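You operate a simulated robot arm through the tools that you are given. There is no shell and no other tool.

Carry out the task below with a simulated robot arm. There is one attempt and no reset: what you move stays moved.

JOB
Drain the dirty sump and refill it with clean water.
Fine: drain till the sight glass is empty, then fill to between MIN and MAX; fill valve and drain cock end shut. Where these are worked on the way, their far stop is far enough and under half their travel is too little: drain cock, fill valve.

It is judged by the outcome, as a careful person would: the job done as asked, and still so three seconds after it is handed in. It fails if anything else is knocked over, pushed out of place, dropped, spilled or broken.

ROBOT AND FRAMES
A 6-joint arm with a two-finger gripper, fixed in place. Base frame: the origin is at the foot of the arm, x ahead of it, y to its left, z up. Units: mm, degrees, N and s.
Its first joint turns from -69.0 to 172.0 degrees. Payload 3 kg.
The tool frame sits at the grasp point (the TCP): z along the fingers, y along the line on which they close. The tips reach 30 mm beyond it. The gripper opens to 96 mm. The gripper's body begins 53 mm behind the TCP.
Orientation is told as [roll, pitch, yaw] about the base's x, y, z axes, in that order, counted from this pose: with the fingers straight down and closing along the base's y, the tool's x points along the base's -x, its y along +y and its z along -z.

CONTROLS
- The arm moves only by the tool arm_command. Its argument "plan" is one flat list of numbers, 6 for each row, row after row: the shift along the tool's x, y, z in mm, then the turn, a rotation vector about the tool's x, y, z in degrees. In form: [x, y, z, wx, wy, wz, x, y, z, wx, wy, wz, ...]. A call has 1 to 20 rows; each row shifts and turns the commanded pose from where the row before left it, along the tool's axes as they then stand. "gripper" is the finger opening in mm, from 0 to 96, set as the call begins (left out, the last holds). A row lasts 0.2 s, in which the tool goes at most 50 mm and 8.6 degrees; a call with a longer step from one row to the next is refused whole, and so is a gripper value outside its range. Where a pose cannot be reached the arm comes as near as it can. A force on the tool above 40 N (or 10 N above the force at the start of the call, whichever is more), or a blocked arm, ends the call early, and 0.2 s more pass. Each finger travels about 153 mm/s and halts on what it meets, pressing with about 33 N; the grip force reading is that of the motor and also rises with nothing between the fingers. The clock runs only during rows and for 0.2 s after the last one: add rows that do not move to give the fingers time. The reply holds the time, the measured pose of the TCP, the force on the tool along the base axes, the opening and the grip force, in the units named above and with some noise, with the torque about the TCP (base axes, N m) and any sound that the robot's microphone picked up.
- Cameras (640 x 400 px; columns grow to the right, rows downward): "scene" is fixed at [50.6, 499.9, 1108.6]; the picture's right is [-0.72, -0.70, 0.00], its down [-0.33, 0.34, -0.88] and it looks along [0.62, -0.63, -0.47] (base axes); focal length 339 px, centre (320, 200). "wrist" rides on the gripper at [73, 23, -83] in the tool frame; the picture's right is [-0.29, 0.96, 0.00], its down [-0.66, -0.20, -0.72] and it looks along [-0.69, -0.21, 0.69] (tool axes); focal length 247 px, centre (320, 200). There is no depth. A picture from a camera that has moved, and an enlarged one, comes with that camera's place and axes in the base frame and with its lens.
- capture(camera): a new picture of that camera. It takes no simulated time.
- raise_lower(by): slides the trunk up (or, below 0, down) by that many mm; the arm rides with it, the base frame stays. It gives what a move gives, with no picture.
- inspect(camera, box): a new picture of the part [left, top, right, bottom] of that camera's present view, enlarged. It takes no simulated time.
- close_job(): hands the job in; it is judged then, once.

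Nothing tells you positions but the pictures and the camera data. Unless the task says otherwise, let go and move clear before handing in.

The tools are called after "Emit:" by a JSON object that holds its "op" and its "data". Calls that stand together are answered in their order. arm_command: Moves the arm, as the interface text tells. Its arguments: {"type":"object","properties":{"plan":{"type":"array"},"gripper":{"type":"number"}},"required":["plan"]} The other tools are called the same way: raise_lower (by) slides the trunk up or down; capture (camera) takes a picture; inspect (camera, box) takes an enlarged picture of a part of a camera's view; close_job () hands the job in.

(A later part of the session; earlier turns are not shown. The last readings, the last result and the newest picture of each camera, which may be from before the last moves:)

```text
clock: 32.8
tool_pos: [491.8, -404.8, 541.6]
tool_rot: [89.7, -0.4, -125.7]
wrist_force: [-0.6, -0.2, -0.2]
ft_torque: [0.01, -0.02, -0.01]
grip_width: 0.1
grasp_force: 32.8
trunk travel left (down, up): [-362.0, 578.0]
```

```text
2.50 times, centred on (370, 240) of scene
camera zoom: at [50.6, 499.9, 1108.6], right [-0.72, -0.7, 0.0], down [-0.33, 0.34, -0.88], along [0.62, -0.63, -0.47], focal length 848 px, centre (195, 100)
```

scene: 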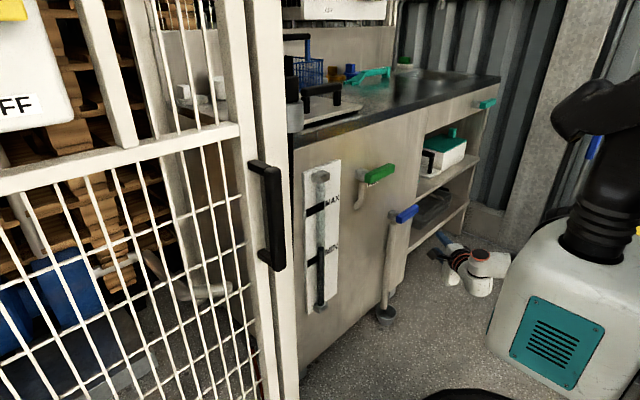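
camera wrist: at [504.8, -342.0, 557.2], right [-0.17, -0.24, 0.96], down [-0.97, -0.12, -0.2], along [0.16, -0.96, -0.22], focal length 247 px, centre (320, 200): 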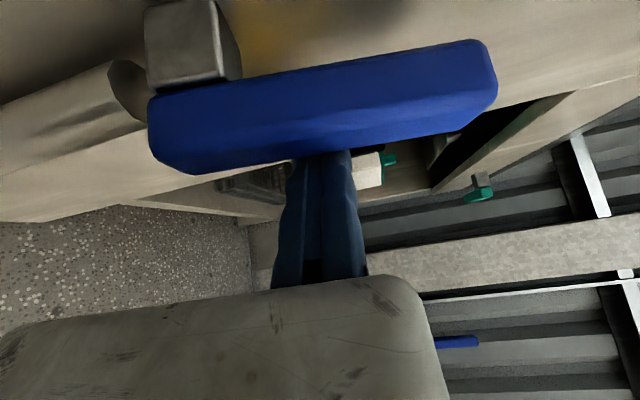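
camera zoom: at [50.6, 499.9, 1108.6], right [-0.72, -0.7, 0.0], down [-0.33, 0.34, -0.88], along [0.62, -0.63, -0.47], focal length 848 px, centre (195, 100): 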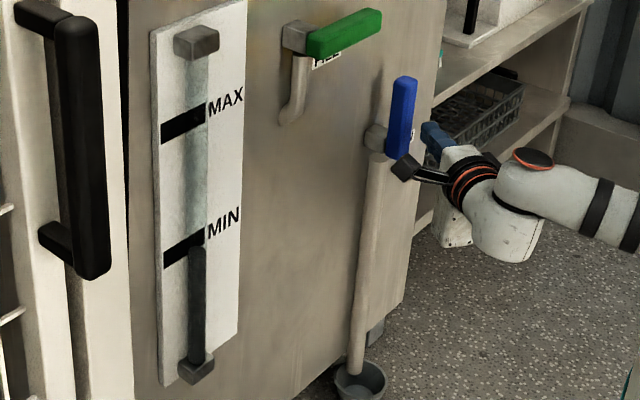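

The level is dropping steadily. While it drains I'll move the rod to the +y side of the raised lever.

Emit:
{"op": "arm_command", "data": {"plan": [9.4, 7.3, -7.9, 0, 0, 0, 9.4, 7.3, -7.9, 0, 0, 0, 9.4, 7.3, -7.9, 0, 0, 0, 9.4, 7.3, -7.9, 0, 0, 0, 0, 0, 0, 0, 0, 0]}}

Emit:
{"op": "arm_command", "data": {"plan": [0, 0, 13, 0, 0, 0, 0, 0, 13, 0, 0, 0, 0, 0, 13, 0, 0, 0, 0, 0, 0, 0, 0, 0]}}

Emit:
{"op": "capture", "data": {"camera": "wrist"}}

Emit:
{"op": "inspect", "data": {"camera": "scene", "box": [290, 160, 450, 320]}}

```text
clock: 34.0
tool_pos: [487.3, -355.9, 571.0]
tool_rot: [89.7, -0.5, -125.8]
wrist_force: [0.5, -0.2, -0.3]
ft_torque: [0.03, -0.02, -0.03]
grip_width: 0.0
grasp_force: 33.1
trunk travel left (down, up): [-362.0, 578.0]
```

```text
clock: 35.0
tool_pos: [519.1, -380.7, 571.8]
tool_rot: [89.6, -0.5, -125.7]
wrist_force: [1.1, -0.7, -0.8]
ft_torque: [0.03, 0.04, 0.04]
grip_width: 0.0
grasp_force: 33.4
trunk travel left (down, up): [-362.0, 578.0]
```

```text
taken
camera wrist: at [493.0, -272.2, 593.4], right [-0.16, -0.23, 0.96], down [-0.97, -0.11, -0.19], along [0.15, -0.97, -0.21], focal length 247 px, centre (320, 200)
```

wrist: 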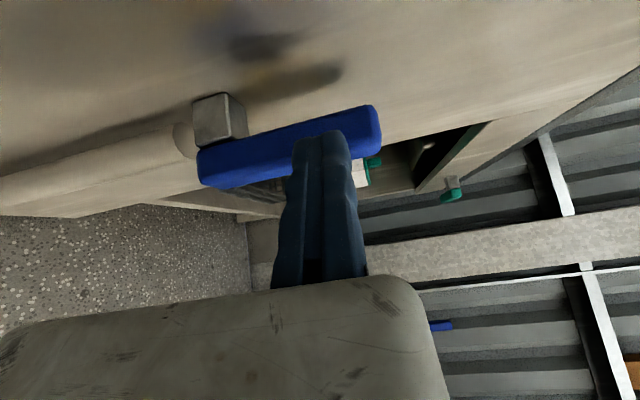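

```text
2.50 times, centred on (370, 240) of scene
camera zoom: at [50.6, 499.9, 1108.6], right [-0.72, -0.7, 0.0], down [-0.33, 0.34, -0.88], along [0.62, -0.63, -0.47], focal length 848 px, centre (195, 100)
```

zoom: 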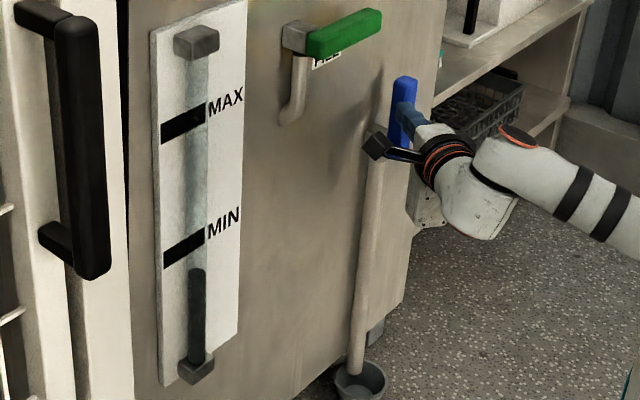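

The level continues to fall. I'll shift left a little for clearance and slide the rod alongside the lever's +y face without touching it.

Emit:
{"op": "arm_command", "data": {"plan": [6, 0, 0, 0, 0, 0, 6, 0, 0, 0, 0, 0, 0, 0, 6, 0, 0, 0, 0, 0, 0, 0, 0, 0, 0, 0, 0, 0, 0, 0]}}

Emit:
{"op": "arm_command", "data": {"plan": [0, 0, 0, 0, 0, 0, 0, 0, 0, 0, 0, 0, 0, 0, 0, 0, 0, 0, 0, 0, 0, 0, 0, 0, 0, 0, 0, 0, 0, 0, 0, 0, 0, 0, 0, 0, 0, 0, 0, 0, 0, 0, 0, 0, 0, 0, 0, 0, 0, 0, 0, 0, 0, 0, 0, 0, 0, 0, 0, 0, 0, 0, 0, 0, 0, 0, 0, 0, 0, 0, 0, 0, 0, 0, 0, 0, 0, 0, 0, 0, 0, 0, 0, 0, 0, 0, 0, 0, 0, 0]}}

Emit:
{"op": "inspect", "data": {"camera": "scene", "box": [290, 160, 450, 320]}}

Emit:
{"op": "inspect", "data": {"camera": "scene", "box": [295, 230, 345, 320]}}

```text
clock: 36.2
tool_pos: [529.2, -373.9, 570.1]
tool_rot: [89.8, -0.5, -125.8]
wrist_force: [0.0, 0.4, 0.2]
ft_torque: [0.0, 0.0, 0.02]
grip_width: 0.0
grasp_force: 33.1
trunk travel left (down, up): [-362.0, 578.0]
```

```text
clock: 39.4
tool_pos: [529.5, -374.6, 569.6]
tool_rot: [89.7, -0.6, -125.8]
wrist_force: [-0.5, -0.2, 0.2]
ft_torque: [0.0, 0.02, 0.03]
grip_width: 0.0
grasp_force: 33.3
trunk travel left (down, up): [-362.0, 578.0]
```

```text
2.50 times, centred on (370, 240) of scene
camera zoom: at [50.6, 499.9, 1108.6], right [-0.72, -0.7, 0.0], down [-0.33, 0.34, -0.88], along [0.62, -0.63, -0.47], focal length 848 px, centre (195, 100)
```

zoom: 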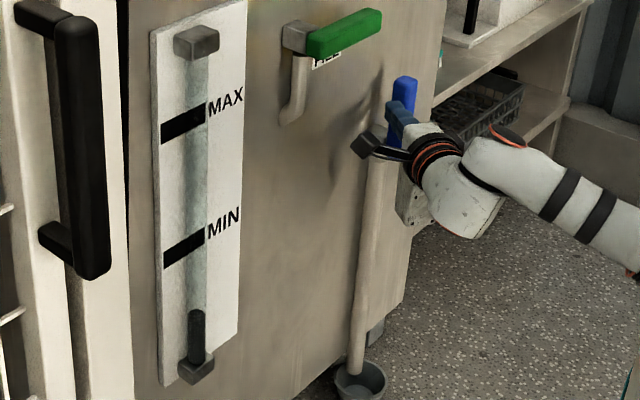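

```text
4.44 times, centred on (320, 275) of scene
camera zoom: at [50.6, 499.9, 1108.6], right [-0.72, -0.7, 0.0], down [-0.33, 0.34, -0.88], along [0.62, -0.63, -0.47], focal length 1507 px, centre (320, -133)
```

zoom: 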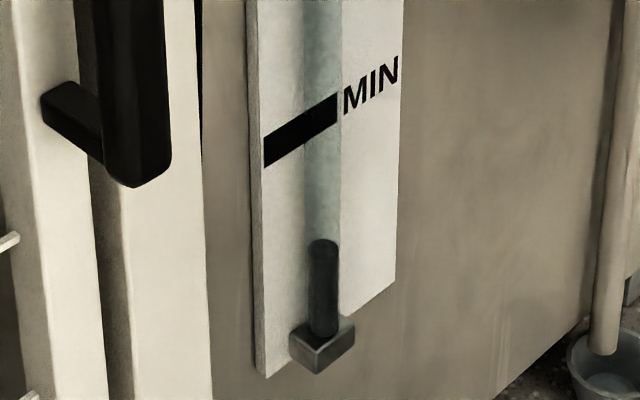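

The glass is nearly drained, with a short dark column left. I'll wait several seconds more.

Emit:
{"op": "arm_command", "data": {"plan": [0, 0, 0, 0, 0, 0, 0, 0, 0, 0, 0, 0, 0, 0, 0, 0, 0, 0, 0, 0, 0, 0, 0, 0, 0, 0, 0, 0, 0, 0, 0, 0, 0, 0, 0, 0, 0, 0, 0, 0, 0, 0, 0, 0, 0, 0, 0, 0, 0, 0, 0, 0, 0, 0, 0, 0, 0, 0, 0, 0, 0, 0, 0, 0, 0, 0, 0, 0, 0, 0, 0, 0, 0, 0, 0, 0, 0, 0, 0, 0, 0, 0, 0, 0, 0, 0, 0, 0, 0, 0, 0, 0, 0, 0, 0, 0, 0, 0, 0, 0, 0, 0, 0, 0, 0, 0, 0, 0, 0, 0, 0, 0, 0, 0, 0, 0, 0, 0, 0, 0]}}

Emit:
{"op": "inspect", "data": {"camera": "scene", "box": [295, 230, 345, 320]}}

```text
clock: 43.6
tool_pos: [529.9, -375.0, 571.7]
tool_rot: [89.7, -0.6, -125.9]
wrist_force: [0.3, 0.2, -0.3]
ft_torque: [0.0, 0.0, 0.01]
grip_width: 0.1
grasp_force: 33.2
trunk travel left (down, up): [-362.0, 578.0]
```

```text
4.44 times, centred on (320, 275) of scene
camera zoom: at [50.6, 499.9, 1108.6], right [-0.72, -0.7, 0.0], down [-0.33, 0.34, -0.88], along [0.62, -0.63, -0.47], focal length 1507 px, centre (320, -133)
```

zoom: 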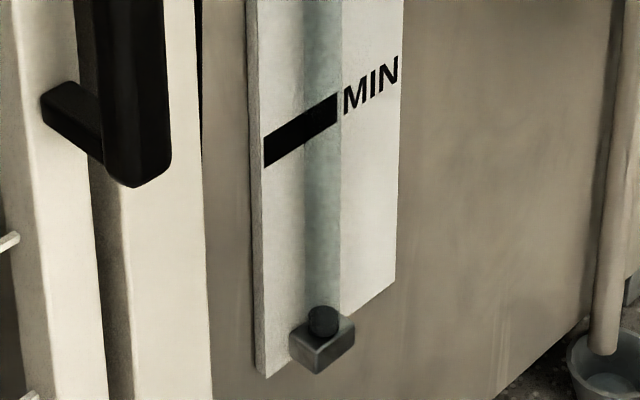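

Just a bit remains at the bottom, so I'll wait further to be certain it is empty.

Emit:
{"op": "arm_command", "data": {"plan": [0, 0, 0, 0, 0, 0, 0, 0, 0, 0, 0, 0, 0, 0, 0, 0, 0, 0, 0, 0, 0, 0, 0, 0, 0, 0, 0, 0, 0, 0, 0, 0, 0, 0, 0, 0, 0, 0, 0, 0, 0, 0, 0, 0, 0, 0, 0, 0, 0, 0, 0, 0, 0, 0, 0, 0, 0, 0, 0, 0, 0, 0, 0, 0, 0, 0, 0, 0, 0, 0, 0, 0, 0, 0, 0, 0, 0, 0, 0, 0, 0, 0, 0, 0, 0, 0, 0, 0, 0, 0, 0, 0, 0, 0, 0, 0, 0, 0, 0, 0, 0, 0, 0, 0, 0, 0, 0, 0, 0, 0, 0, 0, 0, 0, 0, 0, 0, 0, 0, 0]}}

Emit:
{"op": "inspect", "data": {"camera": "scene", "box": [295, 230, 345, 320]}}

```text
clock: 47.8
tool_pos: [529.7, -374.3, 570.9]
tool_rot: [89.7, -0.5, -125.8]
wrist_force: [0.3, -0.1, 0.7]
ft_torque: [-0.01, -0.02, 0.02]
grip_width: 0.1
grasp_force: 33.3
trunk travel left (down, up): [-362.0, 578.0]
```

```text
4.44 times, centred on (320, 275) of scene
camera zoom: at [50.6, 499.9, 1108.6], right [-0.72, -0.7, 0.0], down [-0.33, 0.34, -0.88], along [0.62, -0.63, -0.47], focal length 1507 px, centre (320, -133)
```

zoom: 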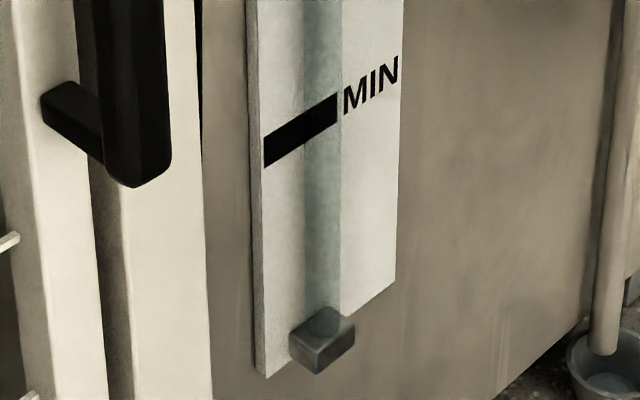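

The glass now looks empty. I'll give it a few seconds more to be safe, then close the drain.

Emit:
{"op": "arm_command", "data": {"plan": [0, 0, 0, 0, 0, 0, 0, 0, 0, 0, 0, 0, 0, 0, 0, 0, 0, 0, 0, 0, 0, 0, 0, 0, 0, 0, 0, 0, 0, 0, 0, 0, 0, 0, 0, 0, 0, 0, 0, 0, 0, 0, 0, 0, 0, 0, 0, 0, 0, 0, 0, 0, 0, 0, 0, 0, 0, 0, 0, 0, 0, 0, 0, 0, 0, 0, 0, 0, 0, 0, 0, 0, 0, 0, 0, 0, 0, 0, 0, 0, 0, 0, 0, 0, 0, 0, 0, 0, 0, 0]}}

Emit:
{"op": "inspect", "data": {"camera": "scene", "box": [290, 160, 450, 320]}}

Emit:
{"op": "inspect", "data": {"camera": "scene", "box": [305, 285, 335, 320]}}

```text
clock: 51.0
tool_pos: [529.9, -373.0, 570.4]
tool_rot: [89.7, -0.5, -125.8]
wrist_force: [-0.8, -0.1, -0.8]
ft_torque: [0.02, 0.0, -0.02]
grip_width: 0.0
grasp_force: 33.3
trunk travel left (down, up): [-362.0, 578.0]
```

```text
2.50 times, centred on (370, 240) of scene
camera zoom: at [50.6, 499.9, 1108.6], right [-0.72, -0.7, 0.0], down [-0.33, 0.34, -0.88], along [0.62, -0.63, -0.47], focal length 848 px, centre (195, 100)
```

zoom: 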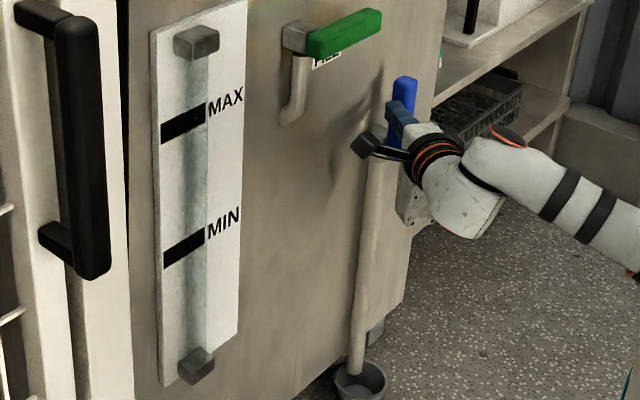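

```text
11.43 times, centred on (320, 302) of scene
camera zoom: at [50.6, 499.9, 1108.6], right [-0.72, -0.7, 0.0], down [-0.33, 0.34, -0.88], along [0.62, -0.63, -0.47], focal length 3876 px, centre (320, -971)
```

zoom: 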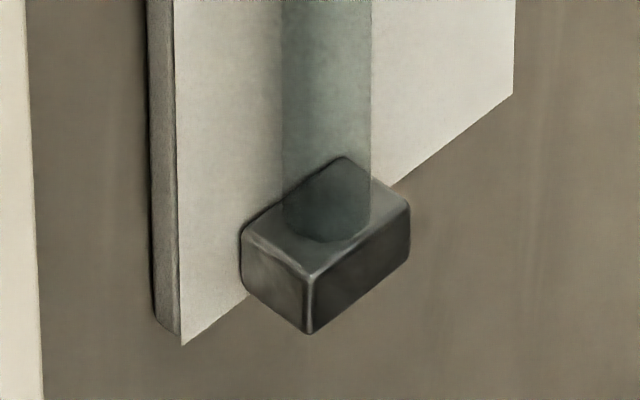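

The sight glass is empty. I'll now push the drain lever from its raised position back down to closed along its arc.

Emit:
{"op": "arm_command", "data": {"plan": [-6.2, 0.5, 4.4, 0, 0, 0, -6.2, -0.4, 4.5, 0, 0, 0, -6.2, -0.4, 4.5, 0, 0, 0, -5.8, -2.3, 4.15, 0, 0, 0, -5.8, -2.3, 4.15, 0, 0, 0, -4.9, -3.9, 3.5, 0, 0, 0, -4.9, -3.9, 3.5, 0, 0, 0]}}

Emit:
{"op": "inspect", "data": {"camera": "scene", "box": [380, 180, 460, 260]}}

Emit:
{"op": "capture", "data": {"camera": "wrist"}}

```text
clock: 52.6
tool_pos: [530.0, -424.3, 561.6]
tool_rot: [89.8, -0.5, -125.7]
wrist_force: [0.2, 0.2, 3.5]
ft_torque: [-0.06, -0.09, 0.05]
grip_width: 0.1
grasp_force: 32.7
trunk travel left (down, up): [-362.0, 578.0]
```

```text
5.00 times, centred on (420, 220) of scene
camera zoom: at [50.6, 499.9, 1108.6], right [-0.72, -0.7, 0.0], down [-0.33, 0.34, -0.88], along [0.62, -0.63, -0.47], focal length 1696 px, centre (-180, 100)
```

zoom: 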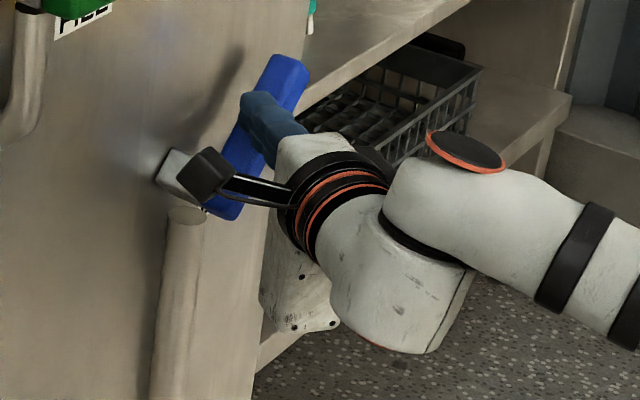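

```text
taken
camera wrist: at [504.8, -315.7, 581.9], right [-0.16, -0.23, 0.96], down [-0.97, -0.11, -0.19], along [0.15, -0.97, -0.21], focal length 247 px, centre (320, 200)
```

wrist: 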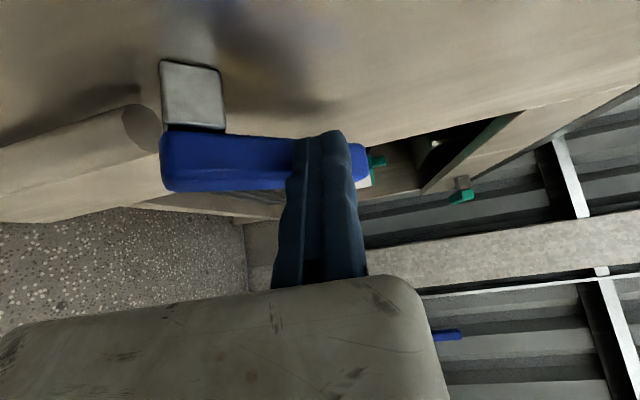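

The lever is about half way back and follows easily. I'll continue down to horizontal.

Emit:
{"op": "arm_command", "data": {"plan": [-3.5, -6.5, 2.5, 0, 0, 0, -3.5, -6.5, 2.5, 0, 0, 0, -2.3, -6.2, 1.7, 0, 0, 0, -2.3, -6.2, 1.7, 0, 0, 0, -1.1, -6.3, 0.8, 0, 0, 0, -1.1, -6.3, 0.8, 0, 0, 0, 0, -5, 0, 0, 0, 0]}}

Emit:
{"op": "inspect", "data": {"camera": "scene", "box": [380, 180, 460, 260]}}

Emit:
{"op": "capture", "data": {"camera": "wrist"}}

```text
clock: 54.2
tool_pos: [528.1, -439.9, 521.8]
tool_rot: [90.3, -0.5, -125.7]
wrist_force: [0.7, -4.2, 25.5]
ft_torque: [0.06, -0.29, 0.01]
grip_width: 0.1
grasp_force: 33.4
trunk travel left (down, up): [-362.0, 578.0]
```

```text
5.00 times, centred on (420, 220) of scene
camera zoom: at [50.6, 499.9, 1108.6], right [-0.72, -0.7, 0.0], down [-0.33, 0.34, -0.88], along [0.62, -0.63, -0.47], focal length 1696 px, centre (-180, 100)
```

zoom: 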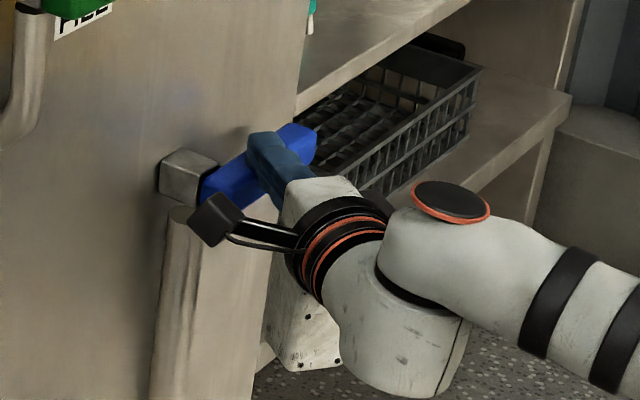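

```text
taken
camera wrist: at [503.5, -331.9, 543.2], right [-0.17, -0.23, 0.96], down [-0.97, -0.12, -0.2], along [0.16, -0.97, -0.2], focal length 247 px, centre (320, 200)
```

wrist: 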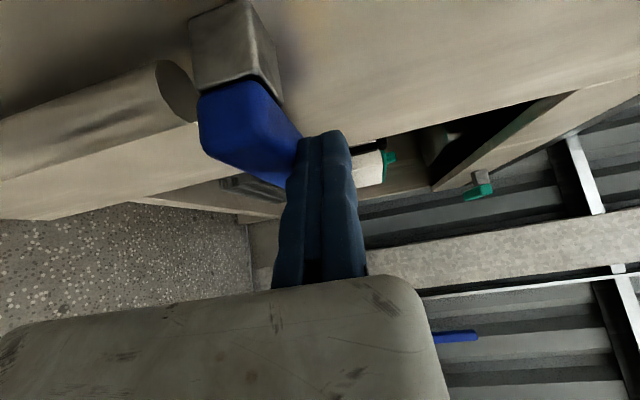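

The drain lever is back at its closed stop (25 N at the same height as before). I'll back away and check it, then raise the trunk toward the green fill lever.

Emit:
{"op": "arm_command", "data": {"plan": [0, 8, 0, 0, 0, 0, 0, 0, -18, 0, 0, 0, 0, 0, -18, 0, 0, 0, 0, 0, -18, 0, 0, 0, 0, 0, 0, 0, 0, 0]}}

Emit:
{"op": "inspect", "data": {"camera": "scene", "box": [380, 180, 460, 260]}}

Emit:
{"op": "raise_lower", "data": {"by": 155}}

```text
clock: 55.4
tool_pos: [483.9, -410.7, 525.2]
tool_rot: [89.7, -0.5, -125.8]
wrist_force: [-0.5, -0.4, 0.2]
ft_torque: [0.02, -0.04, 0.03]
grip_width: 0.0
grasp_force: 33.3
trunk travel left (down, up): [-362.0, 578.0]
```

```text
5.00 times, centred on (420, 220) of scene
camera zoom: at [50.6, 499.9, 1108.6], right [-0.72, -0.7, 0.0], down [-0.33, 0.34, -0.88], along [0.62, -0.63, -0.47], focal length 1696 px, centre (-180, 100)
```

zoom: 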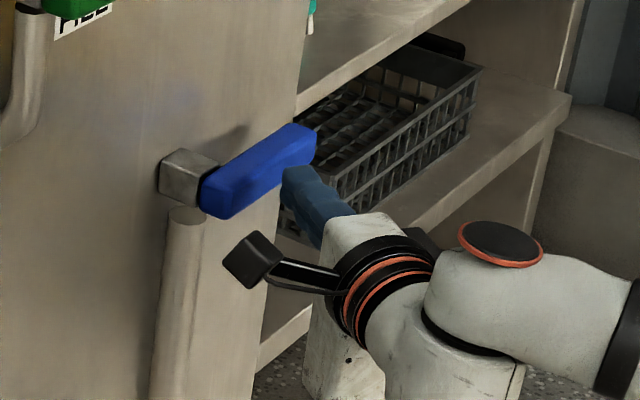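

```text
clock: 57.2
tool_pos: [484.4, -409.3, 679.8]
tool_rot: [89.6, -0.5, -125.7]
wrist_force: [-1.2, -0.2, -0.8]
ft_torque: [0.02, 0.0, -0.01]
grip_width: 0.2
grasp_force: 33.4
trunk travel left (down, up): [-517.0, 423.0]
```

The blue lever looks exactly as it did at the start. I'll shift left toward the fill lever, staying below and in front of it.

Emit:
{"op": "arm_command", "data": {"plan": [19, 0, -13.7, 0, 0, 0, 19, 0, -13.7, 0, 0, 0, 19, 0, -13.7, 0, 0, 0, 19, 0, -13.7, 0, 0, 0, 19, 0, -13.7, 0, 0, 0, 19, 0, -13.7, 0, 0, 0, 19, 0, -13.7, 0, 0, 0, 0, 0, 0, 0, 0, 0]}}

Emit:
{"op": "capture", "data": {"camera": "wrist"}}

Emit:
{"op": "inspect", "data": {"camera": "wrist", "box": [320, 0, 480, 140]}}

Emit:
{"op": "inspect", "data": {"camera": "scene", "box": [290, 140, 450, 300]}}

```text
clock: 59.0
tool_pos: [484.8, -247.6, 679.2]
tool_rot: [89.7, -0.5, -125.7]
wrist_force: [0.3, -0.2, -0.1]
ft_torque: [0.0, -0.01, 0.0]
grip_width: 0.0
grasp_force: 33.1
trunk travel left (down, up): [-517.0, 423.0]
```

```text
taken
camera wrist: at [459.6, -139.6, 701.5], right [-0.16, -0.23, 0.96], down [-0.97, -0.11, -0.19], along [0.15, -0.97, -0.21], focal length 247 px, centre (320, 200)
```

wrist: 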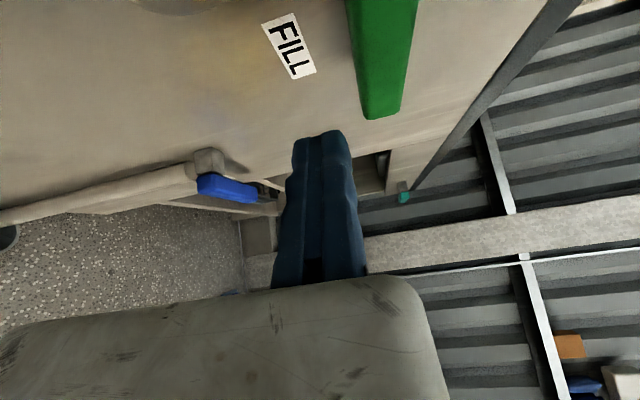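

```text
2.86 times, centred on (400, 70) of wrist
camera zoom: at [459.6, -139.6, 701.5], right [-0.16, -0.23, 0.96], down [-0.97, -0.11, -0.19], along [0.15, -0.97, -0.21], focal length 706 px, centre (91, 571)
```

zoom: 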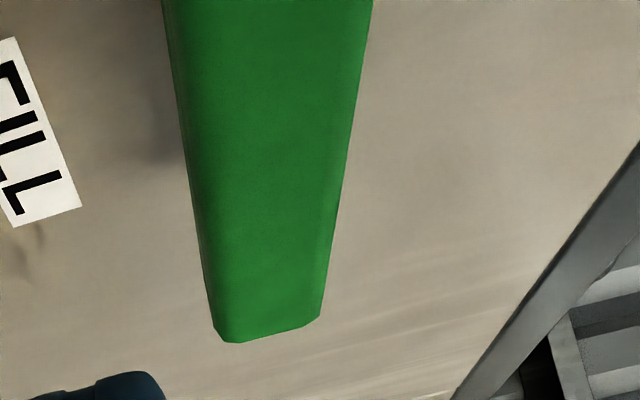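

```text
2.50 times, centred on (370, 220) of scene
camera zoom: at [50.6, 499.9, 1108.6], right [-0.72, -0.7, 0.0], down [-0.33, 0.34, -0.88], along [0.62, -0.63, -0.47], focal length 848 px, centre (195, 150)
```

zoom: 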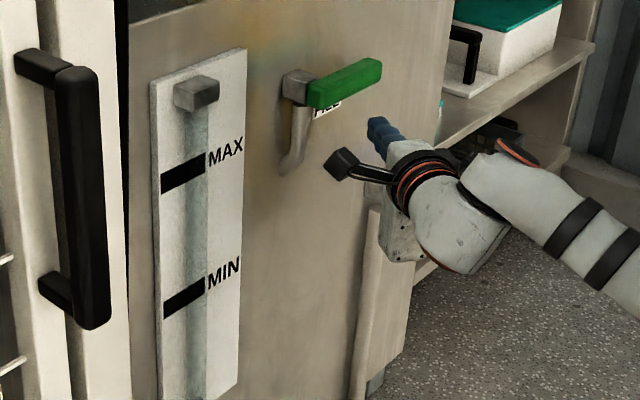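

The green lever measures at z≈719 and y offset +199 from the blue one, so I can repeat the same motion shifted by (0, +199, +218). I'll slide in under the green handle first.

Emit:
{"op": "arm_command", "data": {"plan": [2.5, 0, 12.6, 0, 0, 0, 2.5, 0, 12.6, 0, 0, 0, 2.5, 0, 12.6, 0, 0, 0, 2.6, 0, 12.6, 0, 0, 0, 0, 8, 0, 0, 0, 0, 0, 0, 0, 0, 0, 0]}}

Emit:
{"op": "capture", "data": {"camera": "wrist"}}

Emit:
{"op": "inspect", "data": {"camera": "scene", "box": [290, 140, 450, 320]}}

```text
clock: 60.4
tool_pos: [533.0, -266.7, 687.5]
tool_rot: [89.6, -0.5, -125.6]
wrist_force: [0.4, 0.2, 0.0]
ft_torque: [0.0, 0.0, 0.0]
grip_width: 0.1
grasp_force: 33.0
trunk travel left (down, up): [-517.0, 423.0]
```

```text
taken
camera wrist: at [507.8, -158.6, 710.4], right [-0.16, -0.23, 0.96], down [-0.97, -0.11, -0.19], along [0.15, -0.97, -0.21], focal length 247 px, centre (320, 200)
```

wrist: 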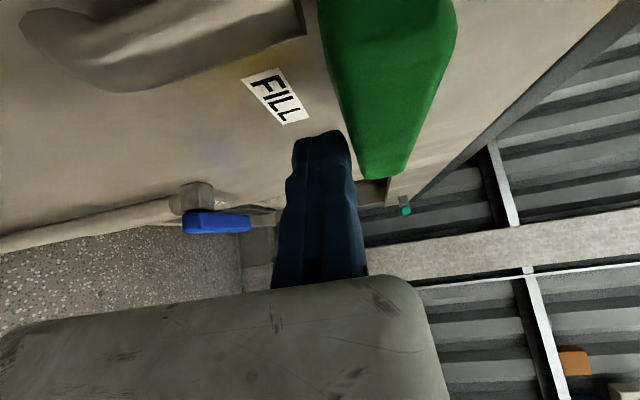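

```text
2.22 times, centred on (370, 230) of scene
camera zoom: at [50.6, 499.9, 1108.6], right [-0.72, -0.7, 0.0], down [-0.33, 0.34, -0.88], along [0.62, -0.63, -0.47], focal length 754 px, centre (209, 133)
```

zoom: 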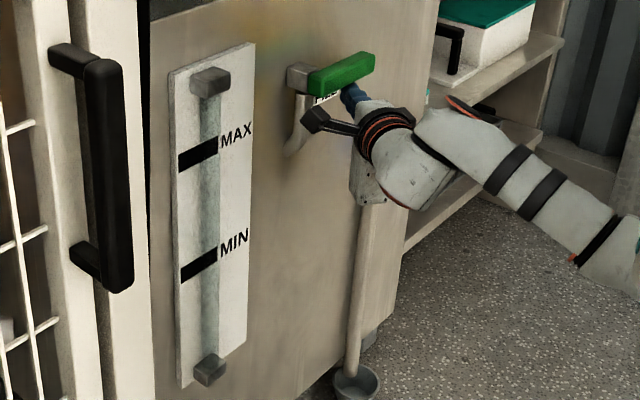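

The rod sits just under the green handle. I'll test by pushing upward gently, watching force and glass.

Emit:
{"op": "arm_command", "data": {"plan": [0, 6, 0, 0, 0, 0, -0.8, 5, 0.6, 0, 0, 0, -0.8, 5, 0.6, 0, 0, 0, -0.8, 5, 0.6, 0, 0, 0]}}

Emit:
{"op": "inspect", "data": {"camera": "scene", "box": [290, 140, 450, 320]}}

```text
clock: 61.4
tool_pos: [532.1, -270.3, 708.3]
tool_rot: [89.5, -0.6, -125.8]
wrist_force: [-4.4, -1.1, -5.5]
ft_torque: [-0.05, -0.04, 0.0]
grip_width: 0.1
grasp_force: 33.1
trunk travel left (down, up): [-517.0, 423.0]
```

```text
2.22 times, centred on (370, 230) of scene
camera zoom: at [50.6, 499.9, 1108.6], right [-0.72, -0.7, 0.0], down [-0.33, 0.34, -0.88], along [0.62, -0.63, -0.47], focal length 754 px, centre (209, 133)
```

zoom: 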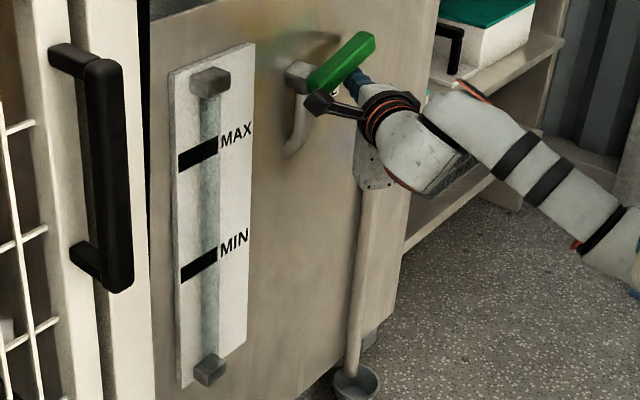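

It turns upward too. I'll follow the arc to the open stop in one go.

Emit:
{"op": "arm_command", "data": {"plan": [0.25, 5.4, -0.2, 0, 0, 0, 0.25, 5.5, -0.2, 0, 0, 0, 1.1, 6, -0.8, 0, 0, 0, 1.2, 6, -0.8, 0, 0, 0, 2.5, 5.6, -1.8, 0, 0, 0, 2.5, 5.6, -1.8, 0, 0, 0, 3.8, 4.8, -2.7, 0, 0, 0, 3.8, 4.7, -2.7, 0, 0, 0, 4.9, 3.4, -3.5, 0, 0, 0, 4.9, 3.3, -3.4, 0, 0, 0, 4.1, 1, -2.9, 0, 0, 0, 1.6, 0, -1.1, 0, 0, 0]}}

Emit:
{"op": "inspect", "data": {"camera": "scene", "box": [290, 140, 450, 320]}}

```text
clock: 64.0
tool_pos: [530.1, -239.5, 761.3]
tool_rot: [89.7, -0.8, -126.3]
wrist_force: [-10.6, -41.6, -0.4]
ft_torque: [0.0, -0.27, -0.31]
grip_width: 6.0
grasp_force: 32.9
trunk travel left (down, up): [-517.0, 423.0]
stopped in row 12: the force on the tool passed its limit at 42 N (the readings are from after the stop); the commanded pose is now the measured one
```

```text
2.22 times, centred on (370, 230) of scene
camera zoom: at [50.6, 499.9, 1108.6], right [-0.72, -0.7, 0.0], down [-0.33, 0.34, -0.88], along [0.62, -0.63, -0.47], focal length 754 px, centre (209, 133)
```

zoom: 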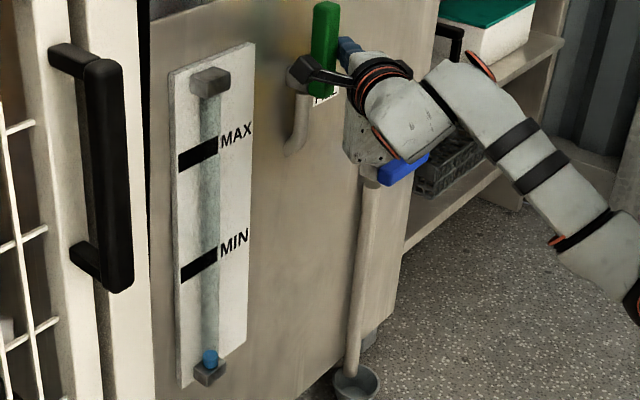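

Clean blue water is rising in the glass. I'll quickly retreat and reposition to the +y side of the raised lever, ready to close.

Emit:
{"op": "arm_command", "data": {"plan": [-2, 0, 1.4, 0, 0, 0, 0, 0, -17, 0, 0, 0, 0, 0, -17, 0, 0, 0, 0, 0, -17, 0, 0, 0, 12.4, 7.2, -7.9, 0, 0, 0, 12.4, 7.2, -7.9, 0, 0, 0, 12.4, 7.2, -7.9, 0, 0, 0, 12.4, 7.2, -7.9, 0, 0, 0], "gripper": 0}}

Emit:
{"op": "inspect", "data": {"camera": "scene", "box": [290, 140, 450, 320]}}

Emit:
{"op": "capture", "data": {"camera": "wrist"}}

```text
clock: 65.3
tool_pos: [493.5, -212.5, 778.9]
tool_rot: [95.9, -8.4, -125.5]
wrist_force: [-0.5, 0.0, 0.1]
ft_torque: [-0.02, -0.02, -0.01]
grip_width: 0.0
grasp_force: 32.9
out of reach, approached as far as the arm can: row 6
trunk travel left (down, up): [-517.0, 423.0]
stopped in row 6: the arm was blocked; the commanded pose is now the measured one
```

```text
2.22 times, centred on (370, 230) of scene
camera zoom: at [50.6, 499.9, 1108.6], right [-0.72, -0.7, 0.0], down [-0.33, 0.34, -0.88], along [0.62, -0.63, -0.47], focal length 754 px, centre (209, 133)
```

zoom: 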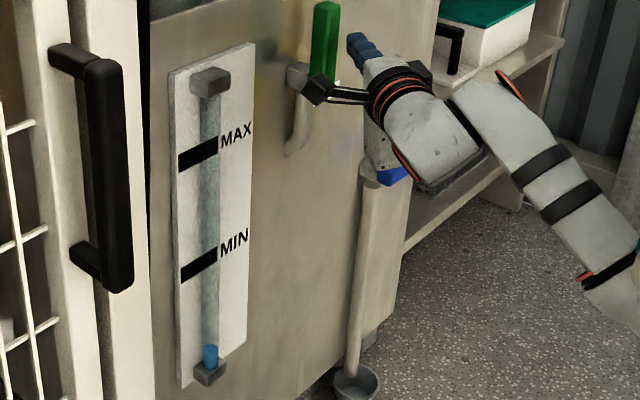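

```text
taken
camera wrist: at [467.9, -103.0, 782.6], right [-0.17, -0.06, 0.98], down [-0.97, -0.16, -0.18], along [0.17, -0.99, -0.04], focal length 247 px, centre (320, 200)
```

wrist: 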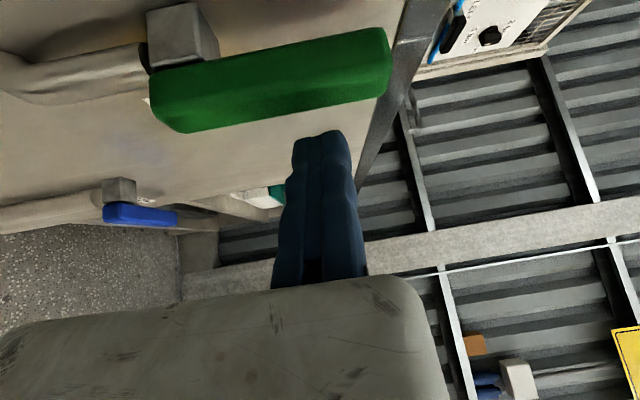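

The arm hit a limit because it is reaching too high relative to the trunk, and the tool tilted slightly. The level is rising slowly, so there is plenty of time. I'll drop the arm a bit, restore its orientation, then raise the trunk instead.

Emit:
{"op": "arm_command", "data": {"plan": [0, -16, -2, 2, -0.1, 2.8, 0, -16, -2, 2, -0.1, 2.8, 0, -16, -2, 1.9, -0.1, 2.7, 0, 0, 0, 0, 0, 0]}}

Emit:
{"op": "inspect", "data": {"camera": "scene", "box": [290, 140, 450, 320]}}

```text
clock: 66.3
tool_pos: [490.1, -213.8, 731.8]
tool_rot: [89.9, 0.1, -125.5]
wrist_force: [1.0, 0.6, 0.1]
ft_torque: [-0.02, 0.01, -0.02]
grip_width: 0.1
grasp_force: 32.9
trunk travel left (down, up): [-517.0, 423.0]
```

```text
2.22 times, centred on (370, 230) of scene
camera zoom: at [50.6, 499.9, 1108.6], right [-0.72, -0.7, 0.0], down [-0.33, 0.34, -0.88], along [0.62, -0.63, -0.47], focal length 754 px, centre (209, 133)
```

zoom: 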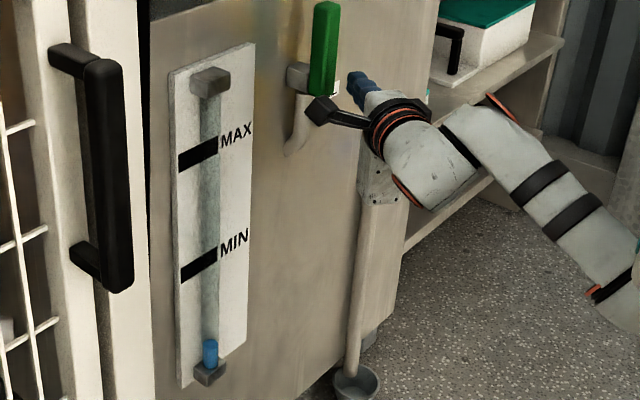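

Orientation is restored. I'll move left and down with the arm, then raise the trunk so the rod ends at the right height beside the lever.

Emit:
{"op": "arm_command", "data": {"plan": [14.1, -15, -9, 0, 0, 0, 14.1, -15, -9, 0, 0, 0, 14.1, -15, -9, 0, 0, 0, 14.1, -15, -9, 0, 0, 0, 0, 0, 0, 0, 0, 0]}}

Emit:
{"op": "capture", "data": {"camera": "scene"}}

```text
clock: 67.0
tool_pos: [493.9, -215.8, 714.4]
tool_rot: [96.5, -8.0, -124.3]
wrist_force: [0.0, 0.3, 0.0]
ft_torque: [0.01, -0.02, -0.02]
grip_width: 0.1
grasp_force: 32.9
out of reach, approached as far as the arm can: row 3
trunk travel left (down, up): [-517.0, 423.0]
stopped in row 3: the arm was blocked; the commanded pose is now the measured one
```

```text
taken
```

scene: 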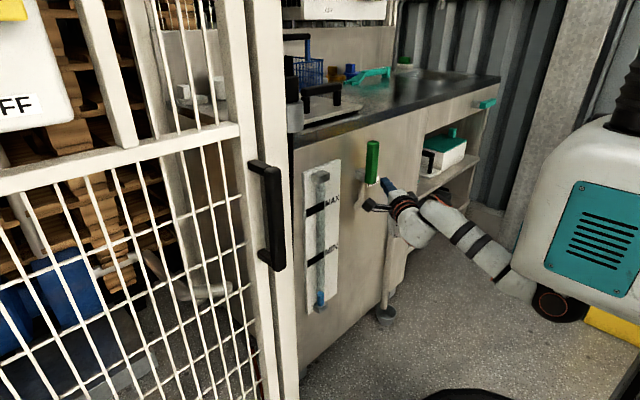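

The block is the wrist limit with this yaw, not height. The level is still near the bottom. I'll restore orientation and yaw the tool square to the panel, which worked earlier in this area.

Emit:
{"op": "arm_command", "data": {"plan": [0, 0, -4, 3.2, 0, 4, 0, 0, -4, 3.2, 0, 4, 0, 0, 0, 0, 7.1, 0, 0, 0, 0, 0, 7.1, 0, 0, 0, 0, 0, 7.1, 0, 0, 0, 0, 0, 7.1, 0, 0, 0, 0, 0, 7.0, 0]}}

Emit:
{"op": "inspect", "data": {"camera": "scene", "box": [290, 140, 450, 320]}}

```text
clock: 68.6
tool_pos: [487.0, -208.9, 713.1]
tool_rot: [89.9, 0.3, -88.5]
wrist_force: [0.1, 1.4, 0.4]
ft_torque: [0.01, 0.03, 0.01]
grip_width: 0.1
grasp_force: 32.9
trunk travel left (down, up): [-517.0, 423.0]
```

```text
2.22 times, centred on (370, 230) of scene
camera zoom: at [50.6, 499.9, 1108.6], right [-0.72, -0.7, 0.0], down [-0.33, 0.34, -0.88], along [0.62, -0.63, -0.47], focal length 754 px, centre (209, 133)
```

zoom: 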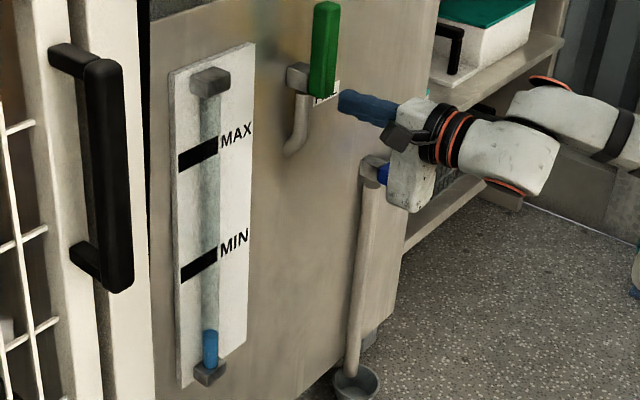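

The level is still low and rising slowly. I'll shift slightly left and down, then raise the trunk to bring the rod to its start point for closing.

Emit:
{"op": "arm_command", "data": {"plan": [11, -17, 0, 0, 0, 0, 11, -17, 0, 0, 0, 0, 0, 0, 0, 0, 0, 0]}}

Emit:
{"op": "raise_lower", "data": {"by": 110}}

Emit:
{"op": "capture", "data": {"camera": "wrist"}}

Emit:
{"op": "inspect", "data": {"camera": "scene", "box": [290, 140, 450, 320]}}

```text
clock: 69.4
tool_pos: [485.1, -187.6, 680.4]
tool_rot: [89.9, 0.3, -88.4]
wrist_force: [0.3, 0.1, 1.2]
ft_torque: [-0.02, -0.03, 0.0]
grip_width: 0.0
grasp_force: 32.9
trunk travel left (down, up): [-517.0, 423.0]
```

```text
clock: 70.8
tool_pos: [483.8, -188.4, 790.8]
tool_rot: [89.9, 0.2, -88.5]
wrist_force: [-1.1, 0.1, -0.5]
ft_torque: [-0.04, -0.02, 0.0]
grip_width: 0.2
grasp_force: 32.9
trunk travel left (down, up): [-627.0, 313.0]
```

```text
taken
camera wrist: at [399.2, -117.3, 813.0], right [0.01, -0.3, 0.95], down [-0.71, -0.68, -0.2], along [0.71, -0.67, -0.22], focal length 247 px, centre (320, 200)
```

wrist: 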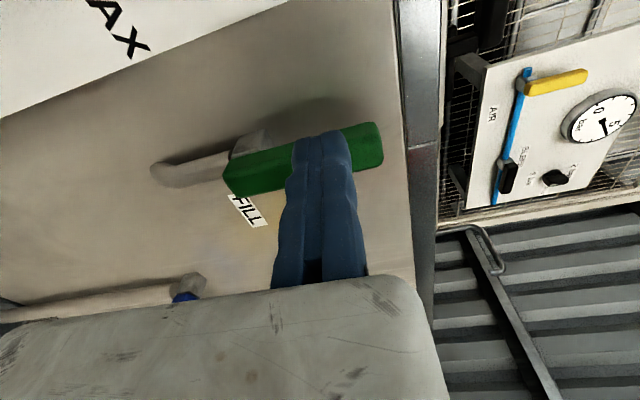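

```text
2.22 times, centred on (370, 230) of scene
camera zoom: at [50.6, 499.9, 1108.6], right [-0.72, -0.7, 0.0], down [-0.33, 0.34, -0.88], along [0.62, -0.63, -0.47], focal length 754 px, centre (209, 133)
```

zoom: 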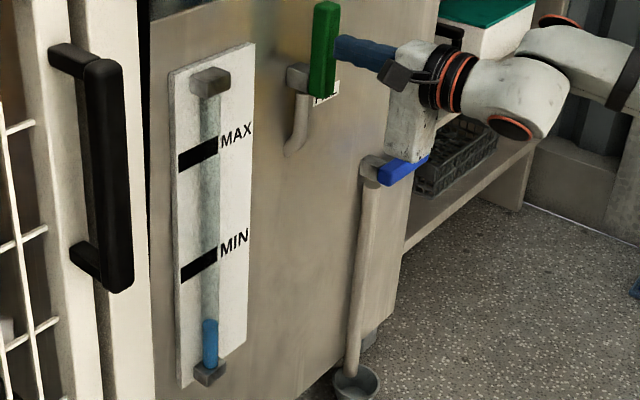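

The raised lever is just ahead and to the right of the rod. I'll slide forward along its +y side without touching it.

Emit:
{"op": "arm_command", "data": {"plan": [0, 0, 11.5, 0, 0, 0, 0, 0, 11.5, 0, 0, 0, 0, 0, 11.5, 0, 0, 0, 0, 0, 11, 0, 0, 0, 0, 0, 0, 0, 0, 0]}}

Emit:
{"op": "capture", "data": {"camera": "wrist"}}

Emit:
{"op": "inspect", "data": {"camera": "scene", "box": [290, 140, 450, 320]}}

```text
clock: 72.0
tool_pos: [509.9, -198.2, 780.2]
tool_rot: [90.3, 0.2, -88.7]
wrist_force: [-0.8, 0.0, -0.2]
ft_torque: [0.04, 0.01, -0.01]
grip_width: 6.1
grasp_force: 33.2
out of reach, approached as far as the arm can: row 2, 3, 4
trunk travel left (down, up): [-627.0, 313.0]
```

```text
taken
camera wrist: at [424.4, -126.9, 801.7], right [0.0, -0.3, 0.95], down [-0.71, -0.67, -0.21], along [0.71, -0.68, -0.21], focal length 247 px, centre (320, 200)
```

wrist: 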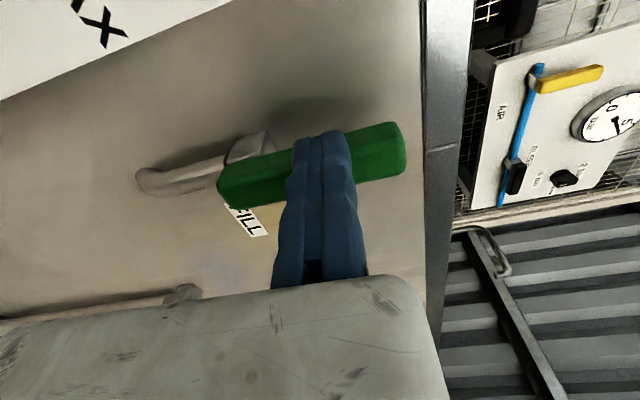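

```text
2.22 times, centred on (370, 230) of scene
camera zoom: at [50.6, 499.9, 1108.6], right [-0.72, -0.7, 0.0], down [-0.33, 0.34, -0.88], along [0.62, -0.63, -0.47], focal length 754 px, centre (209, 133)
```

zoom: 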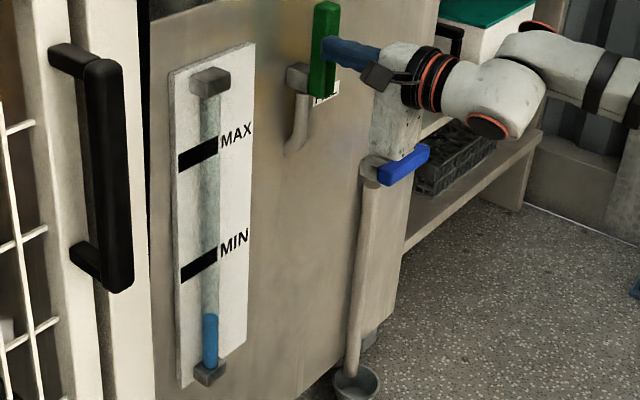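

The arm stopped short of the target as out of reach, and the rod tip is now right at the lever's front edge. I'll look at the whole arm before choosing the next step.

Emit:
{"op": "capture", "data": {"camera": "scene"}}

Emit:
{"op": "inspect", "data": {"camera": "scene", "box": [350, 120, 430, 200]}}

```text
taken
```

scene: 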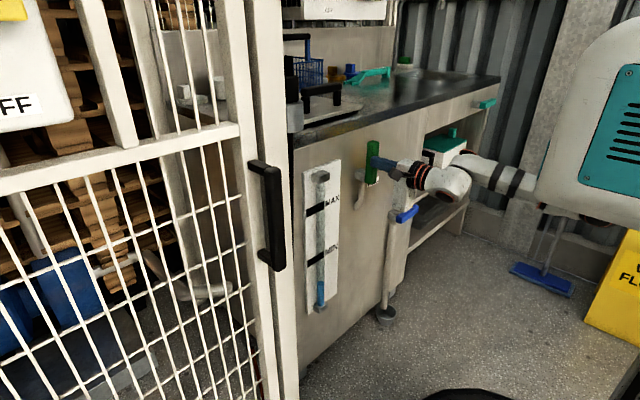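

```text
5.00 times, centred on (390, 160) of scene
camera zoom: at [50.6, 499.9, 1108.6], right [-0.72, -0.7, 0.0], down [-0.33, 0.34, -0.88], along [0.62, -0.63, -0.47], focal length 1696 px, centre (-30, 400)
```

zoom: 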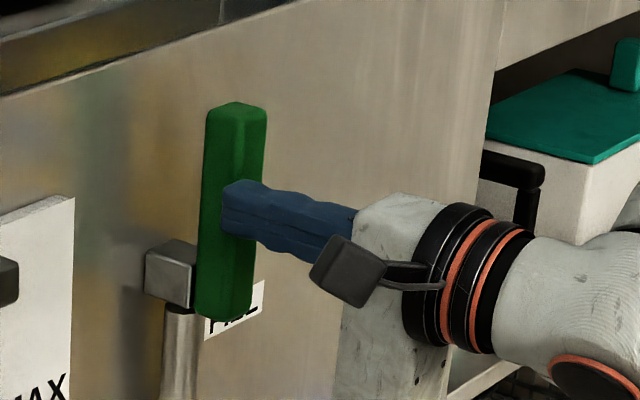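

The fill is slow (MIN at about 86 s, MAX near 110 s), so there is time. Better plan: retreat, return to the yawed pose, and roll 180° with the gripper open. The moving finger then sits on the lever's +y side while the TCP stays in the reachable area.

Emit:
{"op": "arm_command", "data": {"plan": [0, 0, -18, 0, 0, 0, 0, 0, -18, 0, 0, 0, 0, 0, -18, 0, 0, 0, -9, 0, 0, 0, -7.4, 0, -8.9, 0, 1.2, 0, -7.4, 0, -8.7, 0, 2.3, 0, -7.4, 0, -8.3, 0, 3.4, 0, -7.4, 0, -7.8, 0, 4.4, 0, -7.4, 0]}}

Emit:
{"op": "inspect", "data": {"camera": "scene", "box": [290, 140, 450, 320]}}

```text
clock: 73.8
tool_pos: [457.4, -244.2, 778.0]
tool_rot: [89.9, 0.2, -125.6]
wrist_force: [-0.3, 0.6, 0.4]
ft_torque: [0.01, 0.0, 0.0]
grip_width: 0.0
grasp_force: 33.3
trunk travel left (down, up): [-627.0, 313.0]
```

```text
2.22 times, centred on (370, 230) of scene
camera zoom: at [50.6, 499.9, 1108.6], right [-0.72, -0.7, 0.0], down [-0.33, 0.34, -0.88], along [0.62, -0.63, -0.47], focal length 754 px, centre (209, 133)
```

zoom: 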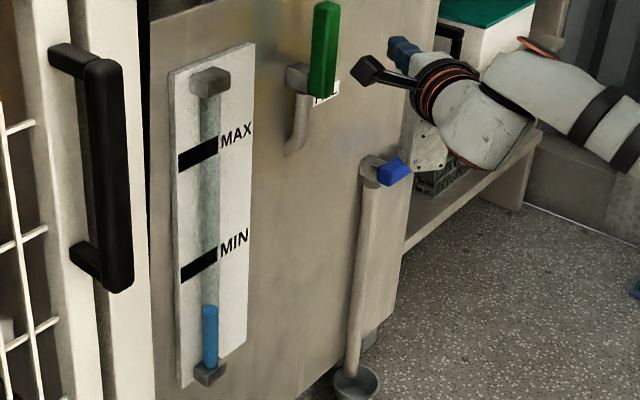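

That worked cleanly. Now I'll raise slightly, open the gripper to 70 mm and roll +90° so the moving finger is on the left (+y) side.

Emit:
{"op": "arm_command", "data": {"plan": [0, 12, 0, 0, 0, 8.2, 0, 0, 0, 0, 0, 8.2, 0, 0, 0, 0, 0, 8.2, 0, 0, 0, 0, 0, 8.2, 0, 0, 0, 0, 0, 8.2, 0, 0, 0, 0, 0, 8.2, 0, 0, 0, 0, 0, 8.2, 0, 0, 0, 0, 0, 8.2, 0, 0, 0, 0, 0, 8.2, 0, 0, 0, 0, 0, 8.2, 0, 0, 0, 0, 0, 8.1], "gripper": 70}}

Emit:
{"op": "capture", "data": {"camera": "wrist"}}

Emit:
{"op": "inspect", "data": {"camera": "scene", "box": [290, 140, 450, 320]}}

```text
clock: 76.2
tool_pos: [457.3, -244.4, 789.9]
tool_rot: [-65.0, 89.6, 79.5]
wrist_force: [0.3, -0.4, -0.1]
ft_torque: [0.0, 0.01, 0.02]
grip_width: 70.0
grasp_force: 0.0
trunk travel left (down, up): [-627.0, 313.0]
```

```text
taken
camera wrist: at [375.8, -215.0, 863.4], right [-0.55, -0.78, -0.3], down [-0.47, 0.59, -0.66], along [0.69, -0.22, -0.69], focal length 247 px, centre (320, 200)
```

wrist: 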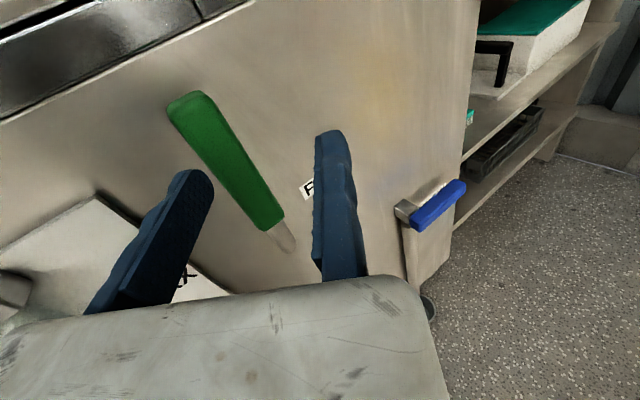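

```text
2.22 times, centred on (370, 230) of scene
camera zoom: at [50.6, 499.9, 1108.6], right [-0.72, -0.7, 0.0], down [-0.33, 0.34, -0.88], along [0.62, -0.63, -0.47], focal length 754 px, centre (209, 133)
```

zoom: 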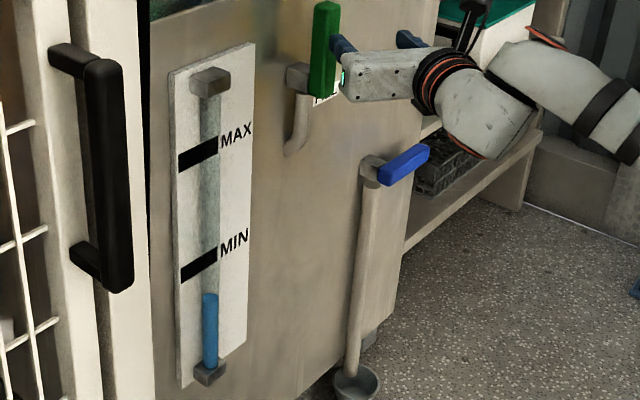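

Excellent view: the green lever is between the two open fingers. I'll shift slightly left for clearance and then move in so the left finger is beside the lever.

Emit:
{"op": "arm_command", "data": {"plan": [0, -6.5, -4.7, 0, 0, 0, 0, -6.2, 8.6, 0, 0, 0, 0, -6.2, 8.6, 0, 0, 0, 0, -6.2, 8.6, 0, 0, 0, 0, 0, 0, 0, 0, 0]}}

Emit:
{"op": "capture", "data": {"camera": "wrist"}}

Emit:
{"op": "inspect", "data": {"camera": "scene", "box": [290, 140, 450, 320]}}

```text
clock: 77.4
tool_pos: [489.8, -236.9, 790.1]
tool_rot: [-53.6, 89.7, 91.1]
wrist_force: [0.4, -0.4, -0.6]
ft_torque: [0.0, -0.01, -0.06]
grip_width: 69.9
grasp_force: 0.0
trunk travel left (down, up): [-627.0, 313.0]
```

```text
taken
camera wrist: at [408.1, -206.5, 863.8], right [-0.56, -0.78, -0.3], down [-0.47, 0.59, -0.66], along [0.69, -0.23, -0.69], focal length 247 px, centre (320, 200)
```

wrist: 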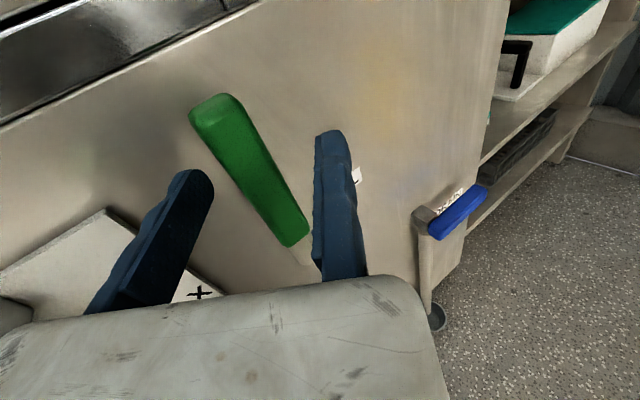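

```text
2.22 times, centred on (370, 230) of scene
camera zoom: at [50.6, 499.9, 1108.6], right [-0.72, -0.7, 0.0], down [-0.33, 0.34, -0.88], along [0.62, -0.63, -0.47], focal length 754 px, centre (209, 133)
```

zoom: 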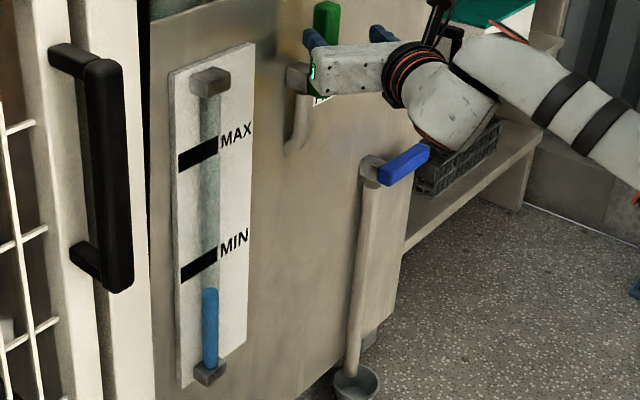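

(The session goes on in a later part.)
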